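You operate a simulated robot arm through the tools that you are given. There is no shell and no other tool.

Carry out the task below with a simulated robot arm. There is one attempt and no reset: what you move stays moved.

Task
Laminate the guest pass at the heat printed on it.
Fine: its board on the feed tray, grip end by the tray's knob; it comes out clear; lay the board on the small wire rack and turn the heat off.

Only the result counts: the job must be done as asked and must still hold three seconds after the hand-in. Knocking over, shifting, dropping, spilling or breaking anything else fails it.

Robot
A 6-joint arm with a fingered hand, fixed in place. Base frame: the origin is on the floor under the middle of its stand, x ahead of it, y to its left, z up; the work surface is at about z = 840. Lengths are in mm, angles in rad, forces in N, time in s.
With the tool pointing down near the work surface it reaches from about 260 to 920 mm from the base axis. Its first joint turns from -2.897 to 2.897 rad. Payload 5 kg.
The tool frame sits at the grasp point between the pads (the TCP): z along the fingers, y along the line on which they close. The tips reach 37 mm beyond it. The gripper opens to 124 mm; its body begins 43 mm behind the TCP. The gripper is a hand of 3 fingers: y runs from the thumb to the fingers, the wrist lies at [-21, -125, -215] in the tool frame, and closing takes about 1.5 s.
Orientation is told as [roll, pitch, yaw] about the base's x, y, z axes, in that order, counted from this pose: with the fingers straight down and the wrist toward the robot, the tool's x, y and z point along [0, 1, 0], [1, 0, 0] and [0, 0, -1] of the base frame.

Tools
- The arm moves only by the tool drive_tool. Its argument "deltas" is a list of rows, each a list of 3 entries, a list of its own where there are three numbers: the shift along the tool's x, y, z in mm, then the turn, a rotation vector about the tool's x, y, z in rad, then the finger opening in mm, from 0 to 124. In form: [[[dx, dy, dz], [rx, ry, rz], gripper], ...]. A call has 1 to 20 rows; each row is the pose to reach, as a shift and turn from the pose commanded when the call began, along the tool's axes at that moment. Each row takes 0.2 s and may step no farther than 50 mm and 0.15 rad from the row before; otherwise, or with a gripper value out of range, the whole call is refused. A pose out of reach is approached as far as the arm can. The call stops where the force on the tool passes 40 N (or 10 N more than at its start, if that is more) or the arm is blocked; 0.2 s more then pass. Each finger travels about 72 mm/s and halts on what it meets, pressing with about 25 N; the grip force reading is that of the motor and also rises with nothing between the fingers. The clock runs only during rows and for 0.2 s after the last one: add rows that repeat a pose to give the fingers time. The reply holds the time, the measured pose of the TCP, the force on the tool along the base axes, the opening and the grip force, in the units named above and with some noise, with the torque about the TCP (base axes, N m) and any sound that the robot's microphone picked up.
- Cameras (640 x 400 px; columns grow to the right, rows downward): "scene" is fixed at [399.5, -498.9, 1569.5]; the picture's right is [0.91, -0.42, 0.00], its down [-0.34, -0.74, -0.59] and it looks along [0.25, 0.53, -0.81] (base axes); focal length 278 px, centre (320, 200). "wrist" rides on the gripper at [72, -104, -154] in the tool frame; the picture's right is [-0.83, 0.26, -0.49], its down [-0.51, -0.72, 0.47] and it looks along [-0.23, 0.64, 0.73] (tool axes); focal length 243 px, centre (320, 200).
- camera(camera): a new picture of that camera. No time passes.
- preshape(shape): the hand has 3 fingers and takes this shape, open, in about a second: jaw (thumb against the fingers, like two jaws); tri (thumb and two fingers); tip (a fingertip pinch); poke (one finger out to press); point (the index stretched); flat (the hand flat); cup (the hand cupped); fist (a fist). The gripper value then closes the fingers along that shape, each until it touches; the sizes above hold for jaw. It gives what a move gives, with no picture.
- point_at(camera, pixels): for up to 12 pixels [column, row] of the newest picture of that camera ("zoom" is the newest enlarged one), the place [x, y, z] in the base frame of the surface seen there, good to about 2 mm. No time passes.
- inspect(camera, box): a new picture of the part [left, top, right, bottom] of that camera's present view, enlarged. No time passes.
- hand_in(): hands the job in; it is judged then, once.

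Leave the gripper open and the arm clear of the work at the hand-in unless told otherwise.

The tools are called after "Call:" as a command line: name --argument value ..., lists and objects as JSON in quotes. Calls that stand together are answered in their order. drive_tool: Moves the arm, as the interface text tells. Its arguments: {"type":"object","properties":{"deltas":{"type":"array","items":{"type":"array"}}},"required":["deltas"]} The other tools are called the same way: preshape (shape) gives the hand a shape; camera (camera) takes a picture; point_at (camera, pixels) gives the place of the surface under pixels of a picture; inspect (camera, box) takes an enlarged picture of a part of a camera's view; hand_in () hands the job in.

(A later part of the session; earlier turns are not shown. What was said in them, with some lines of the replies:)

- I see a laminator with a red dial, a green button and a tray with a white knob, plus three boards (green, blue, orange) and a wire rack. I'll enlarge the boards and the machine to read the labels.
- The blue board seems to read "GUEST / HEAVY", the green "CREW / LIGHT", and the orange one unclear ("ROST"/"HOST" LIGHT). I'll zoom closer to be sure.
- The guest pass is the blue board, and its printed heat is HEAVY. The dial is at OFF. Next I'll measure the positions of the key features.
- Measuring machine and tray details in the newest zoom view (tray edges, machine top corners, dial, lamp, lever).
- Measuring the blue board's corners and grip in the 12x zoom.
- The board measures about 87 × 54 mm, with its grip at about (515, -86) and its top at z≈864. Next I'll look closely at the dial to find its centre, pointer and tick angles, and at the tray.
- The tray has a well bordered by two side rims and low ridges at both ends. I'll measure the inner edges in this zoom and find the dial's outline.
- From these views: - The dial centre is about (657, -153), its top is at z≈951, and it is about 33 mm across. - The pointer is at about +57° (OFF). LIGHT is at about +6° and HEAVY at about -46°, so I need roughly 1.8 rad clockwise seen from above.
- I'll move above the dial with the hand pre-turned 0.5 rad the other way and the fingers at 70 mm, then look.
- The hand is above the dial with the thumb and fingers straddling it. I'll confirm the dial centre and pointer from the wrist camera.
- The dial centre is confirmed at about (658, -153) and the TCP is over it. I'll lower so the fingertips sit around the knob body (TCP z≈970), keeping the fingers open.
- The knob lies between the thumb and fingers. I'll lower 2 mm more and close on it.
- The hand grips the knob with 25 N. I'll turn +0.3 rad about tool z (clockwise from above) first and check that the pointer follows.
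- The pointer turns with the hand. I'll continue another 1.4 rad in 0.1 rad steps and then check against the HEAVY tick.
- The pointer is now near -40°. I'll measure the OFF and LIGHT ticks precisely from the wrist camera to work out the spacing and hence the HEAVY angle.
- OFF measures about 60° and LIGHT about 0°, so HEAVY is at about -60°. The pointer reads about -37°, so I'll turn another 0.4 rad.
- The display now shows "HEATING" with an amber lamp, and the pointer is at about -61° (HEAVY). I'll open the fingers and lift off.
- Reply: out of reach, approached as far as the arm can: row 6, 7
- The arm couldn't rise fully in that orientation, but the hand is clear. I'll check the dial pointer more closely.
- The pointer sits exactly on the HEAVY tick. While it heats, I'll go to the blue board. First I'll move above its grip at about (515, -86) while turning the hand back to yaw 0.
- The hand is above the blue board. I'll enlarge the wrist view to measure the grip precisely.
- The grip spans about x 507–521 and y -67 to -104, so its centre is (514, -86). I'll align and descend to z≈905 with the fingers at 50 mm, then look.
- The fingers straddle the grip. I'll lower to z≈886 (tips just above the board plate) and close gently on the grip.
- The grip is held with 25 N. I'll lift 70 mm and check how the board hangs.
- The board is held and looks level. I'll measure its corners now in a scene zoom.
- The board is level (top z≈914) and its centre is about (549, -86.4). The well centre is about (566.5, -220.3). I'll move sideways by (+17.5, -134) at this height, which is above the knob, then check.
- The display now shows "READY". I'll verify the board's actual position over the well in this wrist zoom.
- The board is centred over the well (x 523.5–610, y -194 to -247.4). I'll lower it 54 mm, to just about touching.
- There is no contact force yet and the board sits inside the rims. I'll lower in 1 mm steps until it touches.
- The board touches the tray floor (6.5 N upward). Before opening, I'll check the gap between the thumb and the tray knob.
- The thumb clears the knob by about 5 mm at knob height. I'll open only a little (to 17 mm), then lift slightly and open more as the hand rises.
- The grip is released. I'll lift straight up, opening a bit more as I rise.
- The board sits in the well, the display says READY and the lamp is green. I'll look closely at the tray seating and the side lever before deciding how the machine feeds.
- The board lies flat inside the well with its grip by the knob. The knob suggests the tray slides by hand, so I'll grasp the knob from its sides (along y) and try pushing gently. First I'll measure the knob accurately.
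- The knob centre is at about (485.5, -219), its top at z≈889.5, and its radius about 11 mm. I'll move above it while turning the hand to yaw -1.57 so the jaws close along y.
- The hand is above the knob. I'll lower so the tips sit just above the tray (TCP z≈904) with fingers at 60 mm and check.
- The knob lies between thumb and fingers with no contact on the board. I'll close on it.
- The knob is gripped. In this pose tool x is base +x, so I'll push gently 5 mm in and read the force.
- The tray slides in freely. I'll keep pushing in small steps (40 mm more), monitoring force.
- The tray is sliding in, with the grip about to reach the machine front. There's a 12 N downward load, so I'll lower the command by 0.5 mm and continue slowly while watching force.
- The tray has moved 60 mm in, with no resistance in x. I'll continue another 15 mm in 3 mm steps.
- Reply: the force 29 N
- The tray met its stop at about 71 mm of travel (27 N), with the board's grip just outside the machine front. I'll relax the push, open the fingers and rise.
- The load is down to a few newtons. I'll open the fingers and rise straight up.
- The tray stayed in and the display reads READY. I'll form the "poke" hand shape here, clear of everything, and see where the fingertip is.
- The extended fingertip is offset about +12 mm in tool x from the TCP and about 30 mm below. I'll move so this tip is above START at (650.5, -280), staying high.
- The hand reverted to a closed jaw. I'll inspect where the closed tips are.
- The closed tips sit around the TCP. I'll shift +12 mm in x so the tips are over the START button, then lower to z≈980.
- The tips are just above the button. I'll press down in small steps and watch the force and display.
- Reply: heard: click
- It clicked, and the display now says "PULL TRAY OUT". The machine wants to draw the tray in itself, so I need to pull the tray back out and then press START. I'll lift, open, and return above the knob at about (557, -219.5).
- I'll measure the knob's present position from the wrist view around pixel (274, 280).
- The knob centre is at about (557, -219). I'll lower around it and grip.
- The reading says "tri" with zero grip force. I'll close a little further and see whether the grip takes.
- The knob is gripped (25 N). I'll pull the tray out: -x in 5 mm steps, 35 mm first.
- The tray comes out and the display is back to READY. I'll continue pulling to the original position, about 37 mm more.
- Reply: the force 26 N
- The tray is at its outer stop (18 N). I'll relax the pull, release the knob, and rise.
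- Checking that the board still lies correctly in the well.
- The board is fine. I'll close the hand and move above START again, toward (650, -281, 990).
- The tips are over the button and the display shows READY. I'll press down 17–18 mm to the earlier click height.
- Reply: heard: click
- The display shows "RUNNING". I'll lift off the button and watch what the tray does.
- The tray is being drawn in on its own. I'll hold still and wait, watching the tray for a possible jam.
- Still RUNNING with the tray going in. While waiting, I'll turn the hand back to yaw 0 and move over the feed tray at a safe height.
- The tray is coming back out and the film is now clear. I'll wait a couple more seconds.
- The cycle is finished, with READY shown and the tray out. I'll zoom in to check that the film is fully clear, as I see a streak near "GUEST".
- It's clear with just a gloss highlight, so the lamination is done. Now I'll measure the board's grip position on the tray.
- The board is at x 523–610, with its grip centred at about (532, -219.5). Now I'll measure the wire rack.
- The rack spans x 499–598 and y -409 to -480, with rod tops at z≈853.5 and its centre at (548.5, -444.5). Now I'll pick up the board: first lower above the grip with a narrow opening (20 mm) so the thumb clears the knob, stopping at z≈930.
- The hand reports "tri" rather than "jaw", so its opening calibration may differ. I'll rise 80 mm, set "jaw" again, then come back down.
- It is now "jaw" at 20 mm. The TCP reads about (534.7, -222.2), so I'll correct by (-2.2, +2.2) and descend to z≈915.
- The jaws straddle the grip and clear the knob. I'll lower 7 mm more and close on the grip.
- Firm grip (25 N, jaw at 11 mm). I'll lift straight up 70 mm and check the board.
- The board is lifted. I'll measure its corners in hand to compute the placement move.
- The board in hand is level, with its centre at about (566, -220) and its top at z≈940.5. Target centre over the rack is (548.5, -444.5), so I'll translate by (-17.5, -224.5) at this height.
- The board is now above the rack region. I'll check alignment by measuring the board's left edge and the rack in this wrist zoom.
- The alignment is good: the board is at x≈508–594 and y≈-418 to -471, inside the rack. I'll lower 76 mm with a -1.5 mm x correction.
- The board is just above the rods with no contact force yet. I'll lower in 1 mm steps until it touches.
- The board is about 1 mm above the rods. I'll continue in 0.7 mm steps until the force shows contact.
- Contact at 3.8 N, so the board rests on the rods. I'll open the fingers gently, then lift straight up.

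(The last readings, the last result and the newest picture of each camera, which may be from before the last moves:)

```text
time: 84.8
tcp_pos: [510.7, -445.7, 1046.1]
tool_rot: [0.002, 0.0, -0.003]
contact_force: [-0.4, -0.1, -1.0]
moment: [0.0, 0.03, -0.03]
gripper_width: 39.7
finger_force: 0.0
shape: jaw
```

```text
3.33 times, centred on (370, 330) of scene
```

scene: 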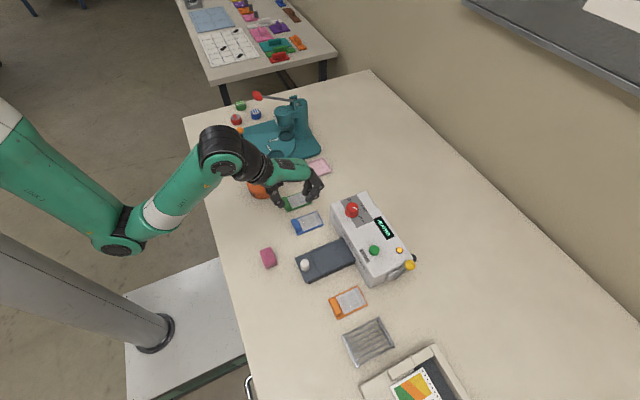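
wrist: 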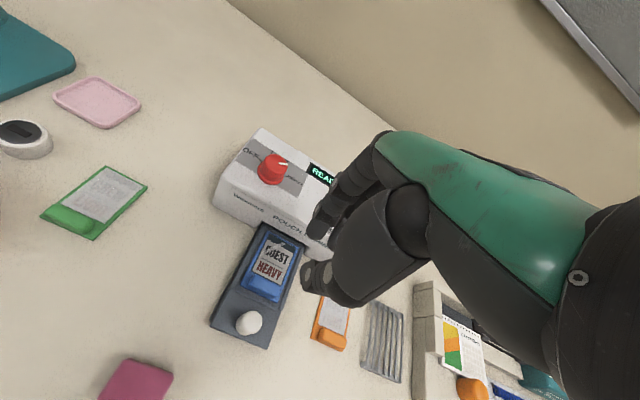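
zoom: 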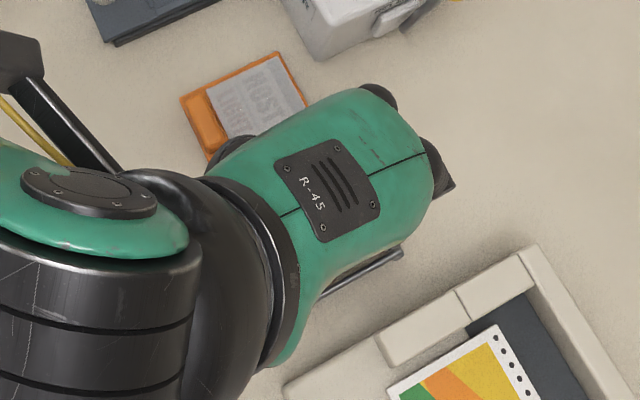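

The clear GUEST board lies squarely on the rack. Now for heat off: I'll move to the dial at (658, -153) while turning to yaw -1.6 and opening to 70 mm, staying above everything.

Call:
drive_tool --deltas '[[[18, 9, 1], [0, 0, 0.1], 45], [[36, 18, 2], [0, 0, 0.2], 50], [[54, 27, 3], [0, 0, 0.3], 55], [[72, 36, 4], [0, 0, 0.4], 60], [[90, 45, 5], [0, 0, 0.5], 65], [[108, 54, 6], [0, 0, 0.6], 70], [[126, 63, 7], [0, 0, 0.7], 70], [[144, 72, 8], [0, 0, 0.8], 70], [[162, 81, 9], [0, 0, 0.9], 70], [[180, 90, 10], [0, 0, 1.0], 70], [[198, 99, 11], [0, 0, 1.1], 70], [[216, 108, 12], [0, 0, 1.2], 70], [[234, 117, 13], [0, 0, 1.3], 70], [[252, 126, 14], [0, 0, 1.4], 70], [[272, 136, 15], [0, 0, 1.5], 70], [[291, 145.5, 16], [0, 0, 1.6], 70], [[291, 145.5, 16], [0, 0, 1.6], 70], [[291, 145.5, 16], [0, 0, 1.6], 70]]'

Call:
camera --camera "wrist"

Call:
camera --camera "scene"

```text
time: 88.6
tcp_pos: [662.2, -152.5, 1023.9]
tool_rot: [0.004, -0.003, -1.596]
contact_force: [-0.3, -0.2, 0.4]
moment: [-0.02, 0.02, 0.03]
gripper_width: 69.5
finger_force: 0.2
shape: jaw
out of reach, approached as far as the arm can: row 16, 17, 18
```

```text
taken
```

wrist: 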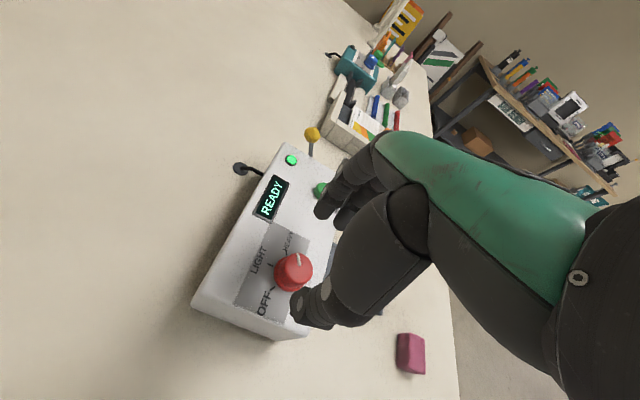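

```text
taken
```

scene: 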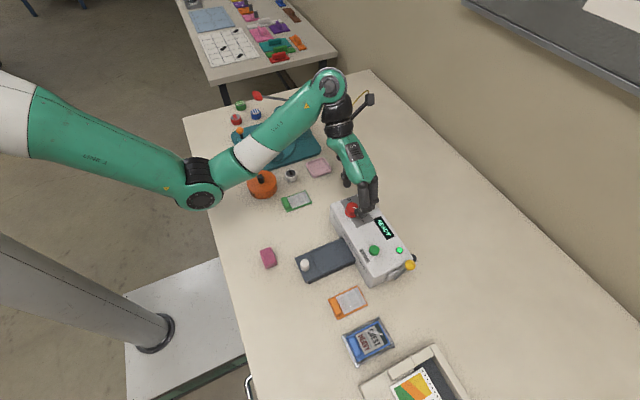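

Slightly at the edge of reach there. I'll reduce the yaw to about -1.4 and lower to z≈1000, then re-measure.

Call:
drive_tool --deltas '[[[0, 0, 8], [0, 0, -0.1], 70], [[0, 0, 18], [0, 0, -0.2], 70], [[0, 0, 28], [0, 0, -0.2], 70], [[0, 0, 28], [0, 0, -0.2], 70]]'

Call:
inspect --camera "wrist" --box '[230, 190, 350, 320]'

```text
time: 89.6
tcp_pos: [660.6, -153.6, 994.5]
tool_rot: [0.0, 0.0, -1.401]
contact_force: [-0.1, -0.7, 0.1]
moment: [0.01, -0.01, -0.04]
gripper_width: 69.9
finger_force: 0.0
shape: jaw
```

```text
3.08 times, centred on (290, 255) of wrist
```

zoom: 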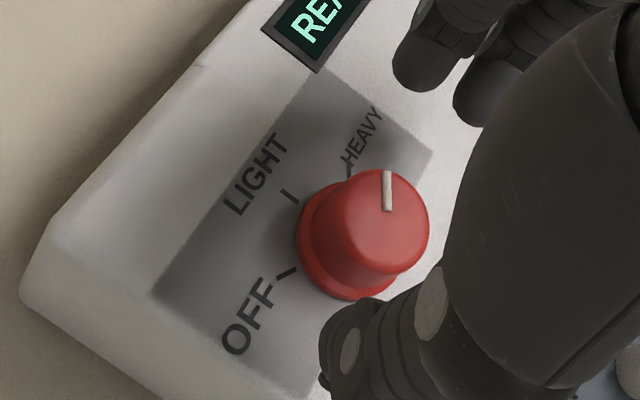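

The hand is positioned around the dial at yaw -1.4. I'll shift about 2 mm, lower to z≈971 and close on the knob.

Call:
drive_tool --deltas '[[[-1.9, -0.8, 10], [0, 0, 0], 70], [[-1.9, -0.8, 18], [0, 0, 0], 70], [[-1.9, -0.8, 22.5], [0, 0, 0], 70], [[-1.9, -0.8, 22.5], [0, 0, 0], 60], [[-1.9, -0.8, 22.5], [0, 0, 0], 45], [[-1.9, -0.8, 22.5], [0, 0, 0], 32], [[-1.9, -0.8, 22.5], [0, 0, 0], 20], [[-1.9, -0.8, 22.5], [0, 0, 0], 20], [[-1.9, -0.8, 22.5], [0, 0, 0], 20], [[-1.9, -0.8, 22.5], [0, 0, 0], 20]]'

Call:
inspect --camera "wrist" --box '[230, 190, 350, 320]'

```text
time: 91.8
tcp_pos: [659.0, -153.8, 972.3]
tool_rot: [0.0, 0.001, -1.401]
contact_force: [0.5, 3.2, -0.7]
moment: [0.15, -0.05, 0.02]
gripper_width: 23.6
finger_force: 24.8
shape: jaw
```

```text
3.08 times, centred on (290, 255) of wrist
```

zoom: 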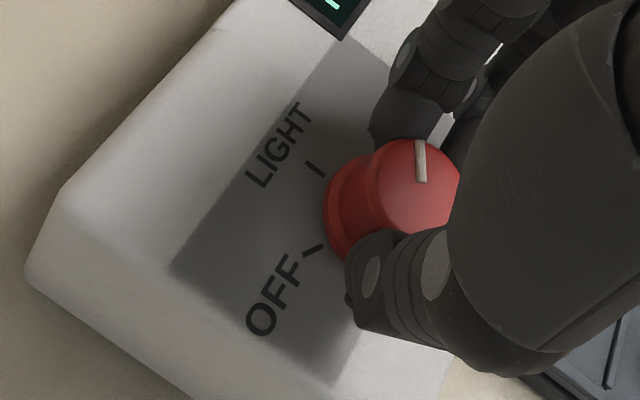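

The knob is gripped. I'll turn counter-clockwise (negative tool z) 1.9 rad in 0.1 rad steps and check.

Call:
drive_tool --deltas '[[[0, 0, 0], [0, 0, -0.1], 20], [[0, 0, 0], [0, 0, -0.2], 20], [[0, 0, 0], [0, 0, -0.3], 20], [[0, 0, 0], [0, 0, -0.4], 20], [[0, 0, 0], [0, 0, -0.5], 20], [[0, 0, 0], [0, 0, -0.6], 20], [[0, 0, 0], [0, 0, -0.7], 20], [[0, 0, 0], [0, 0, -0.8], 20], [[0, 0, 0], [0, 0, -0.9], 20], [[0, 0, 0], [0, 0, -1.0], 20], [[0, 0, 0], [0, 0, -1.1], 20], [[0, 0, 0], [0, 0, -1.2], 20], [[0, 0, 0], [0, 0, -1.3], 20], [[0, 0, 0], [0, 0, -1.4], 20], [[0, 0, 0], [0, 0, -1.5], 20], [[0, 0, 0], [0, 0, -1.6], 20], [[0, 0, 0], [0, 0, -1.7], 20], [[0, 0, 0], [0, 0, -1.8], 20], [[0, 0, 0], [0, 0, -1.9], 20]]'

Call:
inspect --camera "scene" --box '[310, 180, 430, 290]'

Call:
inspect --camera "wrist" --box '[260, 210, 350, 290]'

```text
time: 95.8
tcp_pos: [658.6, -153.0, 972.1]
tool_rot: [0.0, -0.001, 0.501]
contact_force: [0.1, 8.9, 0.0]
moment: [0.28, -0.11, -0.01]
gripper_width: 23.3
finger_force: 24.8
shape: jaw
```

```text
3.64 times, centred on (370, 235) of scene
```

zoom: 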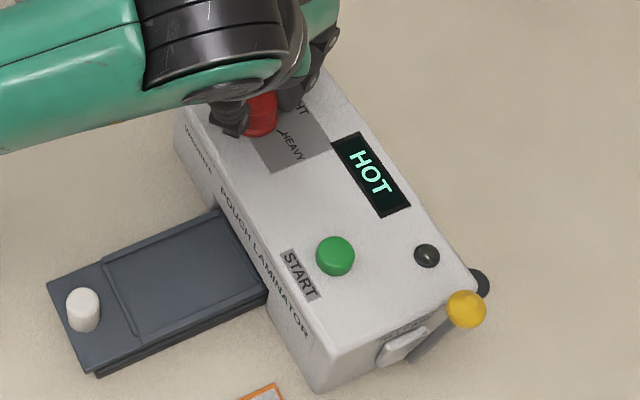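

```text
5.00 times, centred on (305, 250) of wrist
```

zoom: 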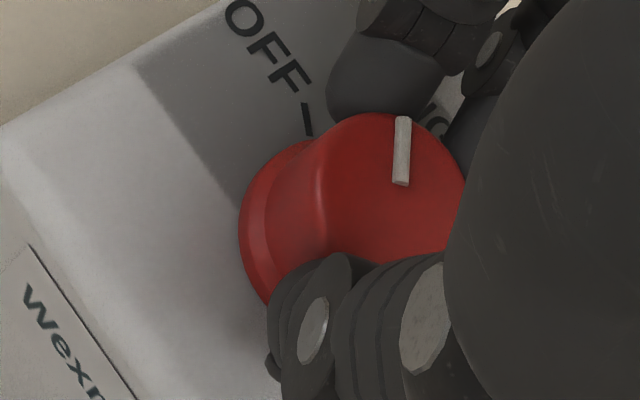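

The display shows "HOT" with the lamp off, so the heat has gone off. I'll measure the pointer and the OFF tick to centre it properly.

Call:
point_at --camera "zoom" --pixels '[[403, 120], [401, 180], [402, 150], [306, 105], [309, 133]]'

```text
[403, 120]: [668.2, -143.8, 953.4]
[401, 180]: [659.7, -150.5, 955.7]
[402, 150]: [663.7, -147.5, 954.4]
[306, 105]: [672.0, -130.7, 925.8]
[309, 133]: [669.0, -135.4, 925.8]
```

The pointer is at about 40° and OFF at about 58°, so I'll turn about 0.3 rad more.

Call:
drive_tool --deltas '[[[0, 0, 0], [0, 0, -0.1], 20], [[0, 0, 0], [0, 0, -0.2], 20], [[0, 0, 0], [0, 0, -0.28], 20], [[0, 0, 0], [0, 0, -0.28], 20]]'

Call:
inspect --camera "wrist" --box '[260, 210, 350, 290]'

Call:
point_at --camera "zoom" --pixels '[[403, 120], [401, 180], [402, 150]]'

```text
time: 96.8
tcp_pos: [659.5, -153.1, 971.7]
tool_rot: [-0.001, 0.001, 0.78]
contact_force: [-2.1, 4.4, 7.3]
moment: [0.22, -0.06, -0.01]
gripper_width: 23.2
finger_force: 25.4
shape: jaw
```

```text
5.00 times, centred on (305, 250) of wrist
```

zoom: 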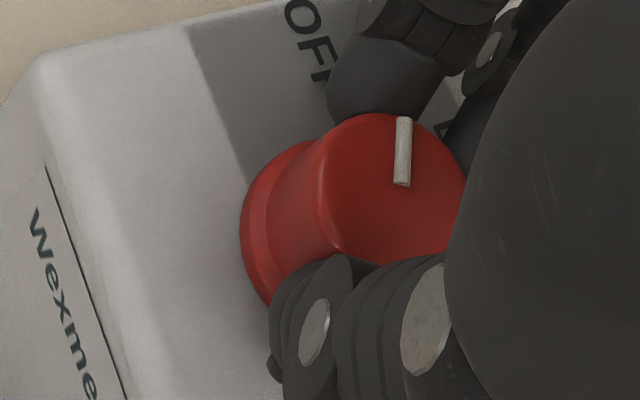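

```text
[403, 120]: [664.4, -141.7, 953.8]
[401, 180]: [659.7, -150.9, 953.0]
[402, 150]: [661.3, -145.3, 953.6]
```

The pointer is now at about 60–62°, on OFF. I'll open and lift off.

Call:
drive_tool --deltas '[[[0, 0, 0], [0, 0, 0], 35], [[0, 0, 0], [0, 0, 0], 50], [[0, 0, 0], [0, 0, 0], 70], [[0, 0, 0], [0, 0, 0], 70], [[0, 0, -20], [0, 0, 0], 70], [[0, 0, -50], [0, 0, 0], 70], [[0, 0, -90], [0, 0, 0], 80], [[0, 0, -90], [0, 0, 0], 80]]'

Call:
inspect --camera "wrist" --box '[220, 180, 350, 320]'

Call:
camera --camera "scene"

```text
time: 98.6
tcp_pos: [659.5, -151.9, 1065.3]
tool_rot: [0.001, 0.001, 0.781]
contact_force: [0.1, 0.0, -1.2]
moment: [-0.02, 0.0, -0.02]
gripper_width: 79.7
finger_force: 0.0
shape: jaw
```

```text
2.86 times, centred on (285, 250) of wrist
```

zoom: 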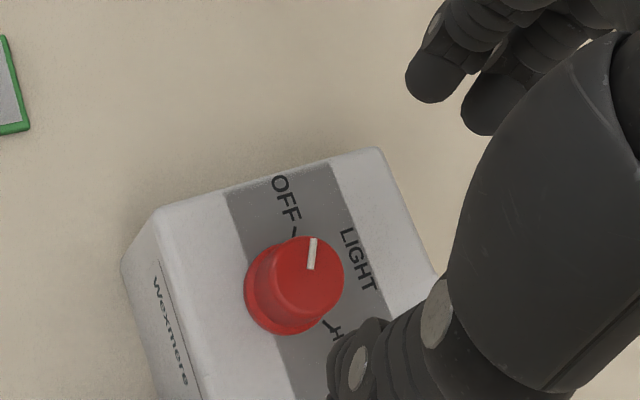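

```text
taken
```

scene: 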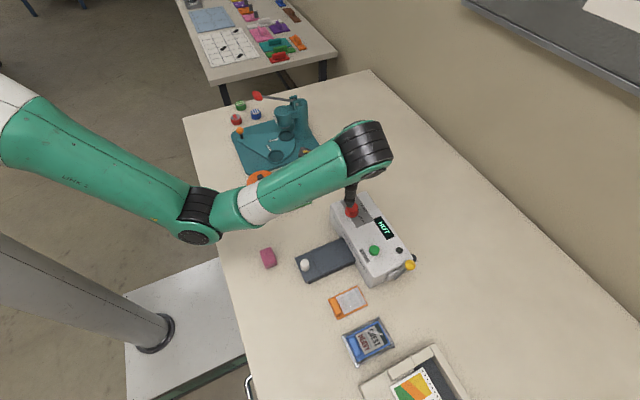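

I'll verify the pointer, then the rack and the other items up close.

Call:
point_at --camera "scene" --pixels '[[355, 335], [369, 341]]'

Call:
inspect --camera "scene" --box '[320, 300, 420, 380]'

Call:
inspect --camera "wrist" --box '[260, 230, 310, 280]'

```text
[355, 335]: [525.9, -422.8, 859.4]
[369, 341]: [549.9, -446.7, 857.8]
```

```text
5.00 times, centred on (370, 340) of scene
```

zoom: 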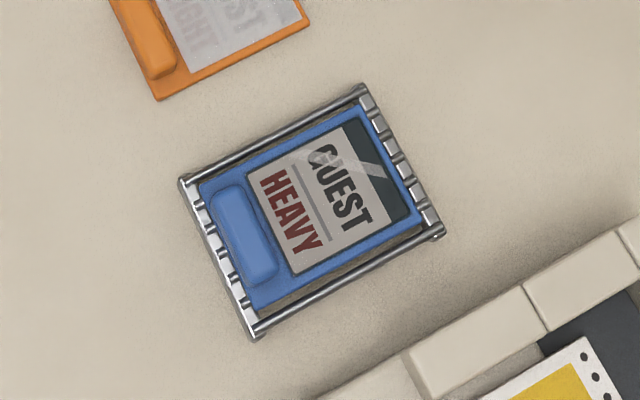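

```text
8.00 times, centred on (285, 255) of wrist
```

zoom: 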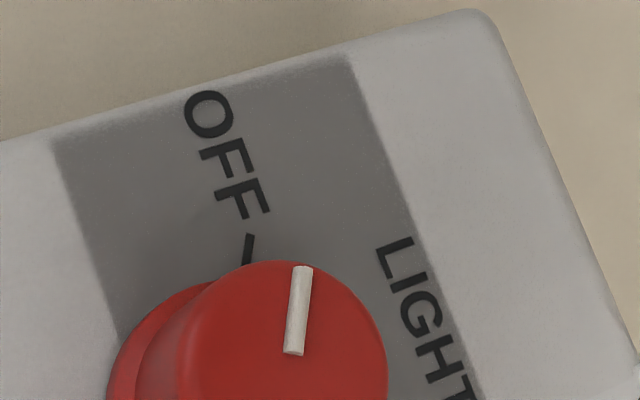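

Call:
point_at --camera "zoom" --pixels '[[302, 272], [294, 348], [251, 237], [247, 260]]'

Call:
inspect --camera "scene" --box '[230, 90, 430, 300]'

```text
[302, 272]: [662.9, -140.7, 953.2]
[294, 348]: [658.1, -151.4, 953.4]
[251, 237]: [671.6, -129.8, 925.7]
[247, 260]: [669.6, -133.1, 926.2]
```

```text
1.90 times, centred on (330, 195) of scene
```

zoom: 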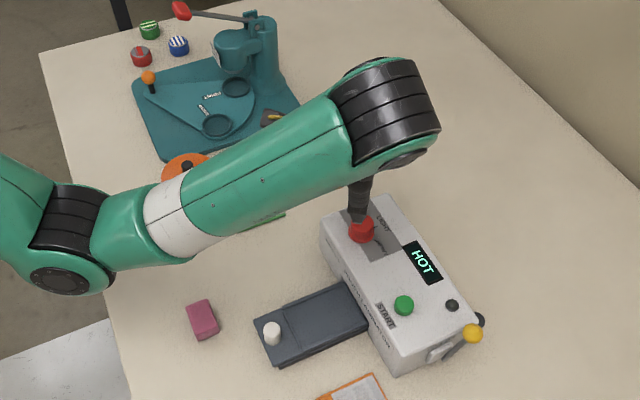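

The pointer lies along the OFF tick, and the display shows only "HOT" (residual heat) with the lamp dark. I'll raise the arm clear, turn the hand back and open the gripper.

Call:
drive_tool --deltas '[[[0, 0, -20], [0, 0, 0.1], 90], [[0, 0, -40], [0, 0, 0.2], 100], [[0, 0, -60], [0, 0, 0.3], 110], [[0, 0, -80], [0, 0, 0.4], 120], [[0, 0, -95], [0, 0, 0.5], 120], [[0, 0, -105], [0, 0, 0.6], 120], [[0, 0, -110], [0, 0, 0.7], 120], [[0, 0, -110], [0, 0, 0.78], 120], [[0, 0, -110], [0, 0, 0.78], 120]]'

Call:
inspect --camera "scene" --box '[230, 170, 430, 390]'

Call:
camera --camera "wrist"

```text
time: 100.6
tcp_pos: [658.1, -150.3, 1173.3]
tool_rot: [0.0, 0.0, 0.001]
contact_force: [0.8, 0.3, 0.2]
moment: [0.01, 0.01, 0.01]
gripper_width: 119.9
finger_force: 0.1
shape: jaw
```

```text
1.82 times, centred on (330, 280) of scene
```

zoom: 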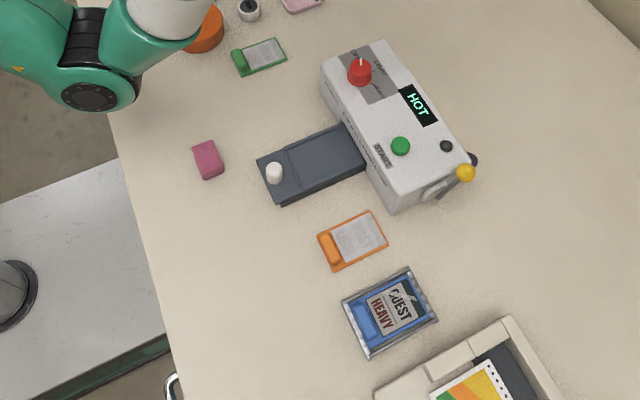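

```text
taken
```

wrist: 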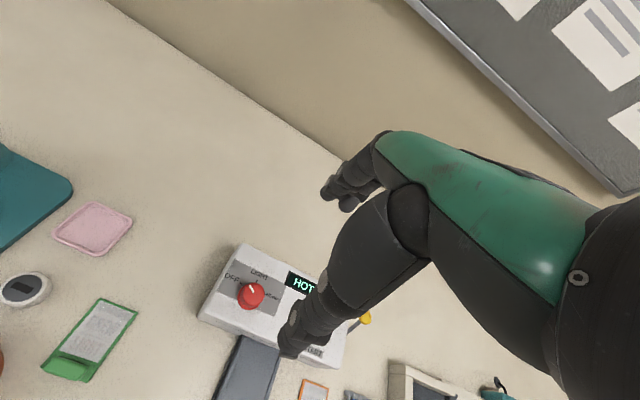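

Everything is in place. One last close look at the dial compared with its original OFF position.

Call:
inspect --camera "scene" --box '[340, 193, 376, 216]'

```text
16.00 times, centred on (358, 204) of scene
```

zoom: 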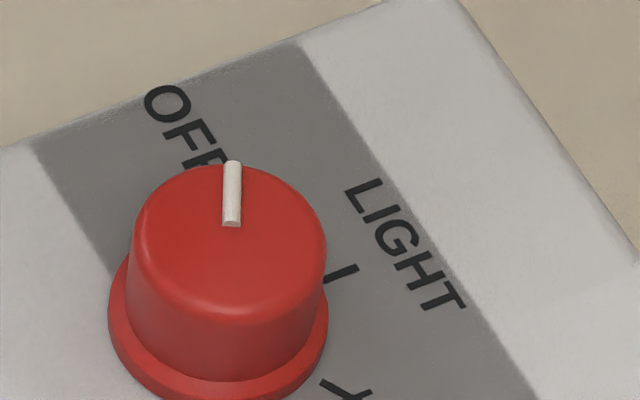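

The dial looks identical to its original OFF position. The clear GUEST board is on the wire rack, the other items I can see are undisturbed, the gripper is open and the arm is clear. Handing in.

Call:
hand_in

```text
The job is handed in.
```

The guest pass is laminated at HEAVY, the heat printed on it, and came out clear. Its board is lying on the small wire rack. The dial is back at OFF. The display still showed "HOT" from leftover heat, with the lamp dark.

I first pushed the tray in by hand and pressed START, and the machine answered "PULL TRAY OUT". I pulled the tray back out with the board still in place and pressed START again. It then drew the tray in and returned it by itself.

At hand-in the gripper was open and the arm was clear. Nothing else looked moved in the last camera views. The job was accepted as handed in, but I got no result back from the judging.
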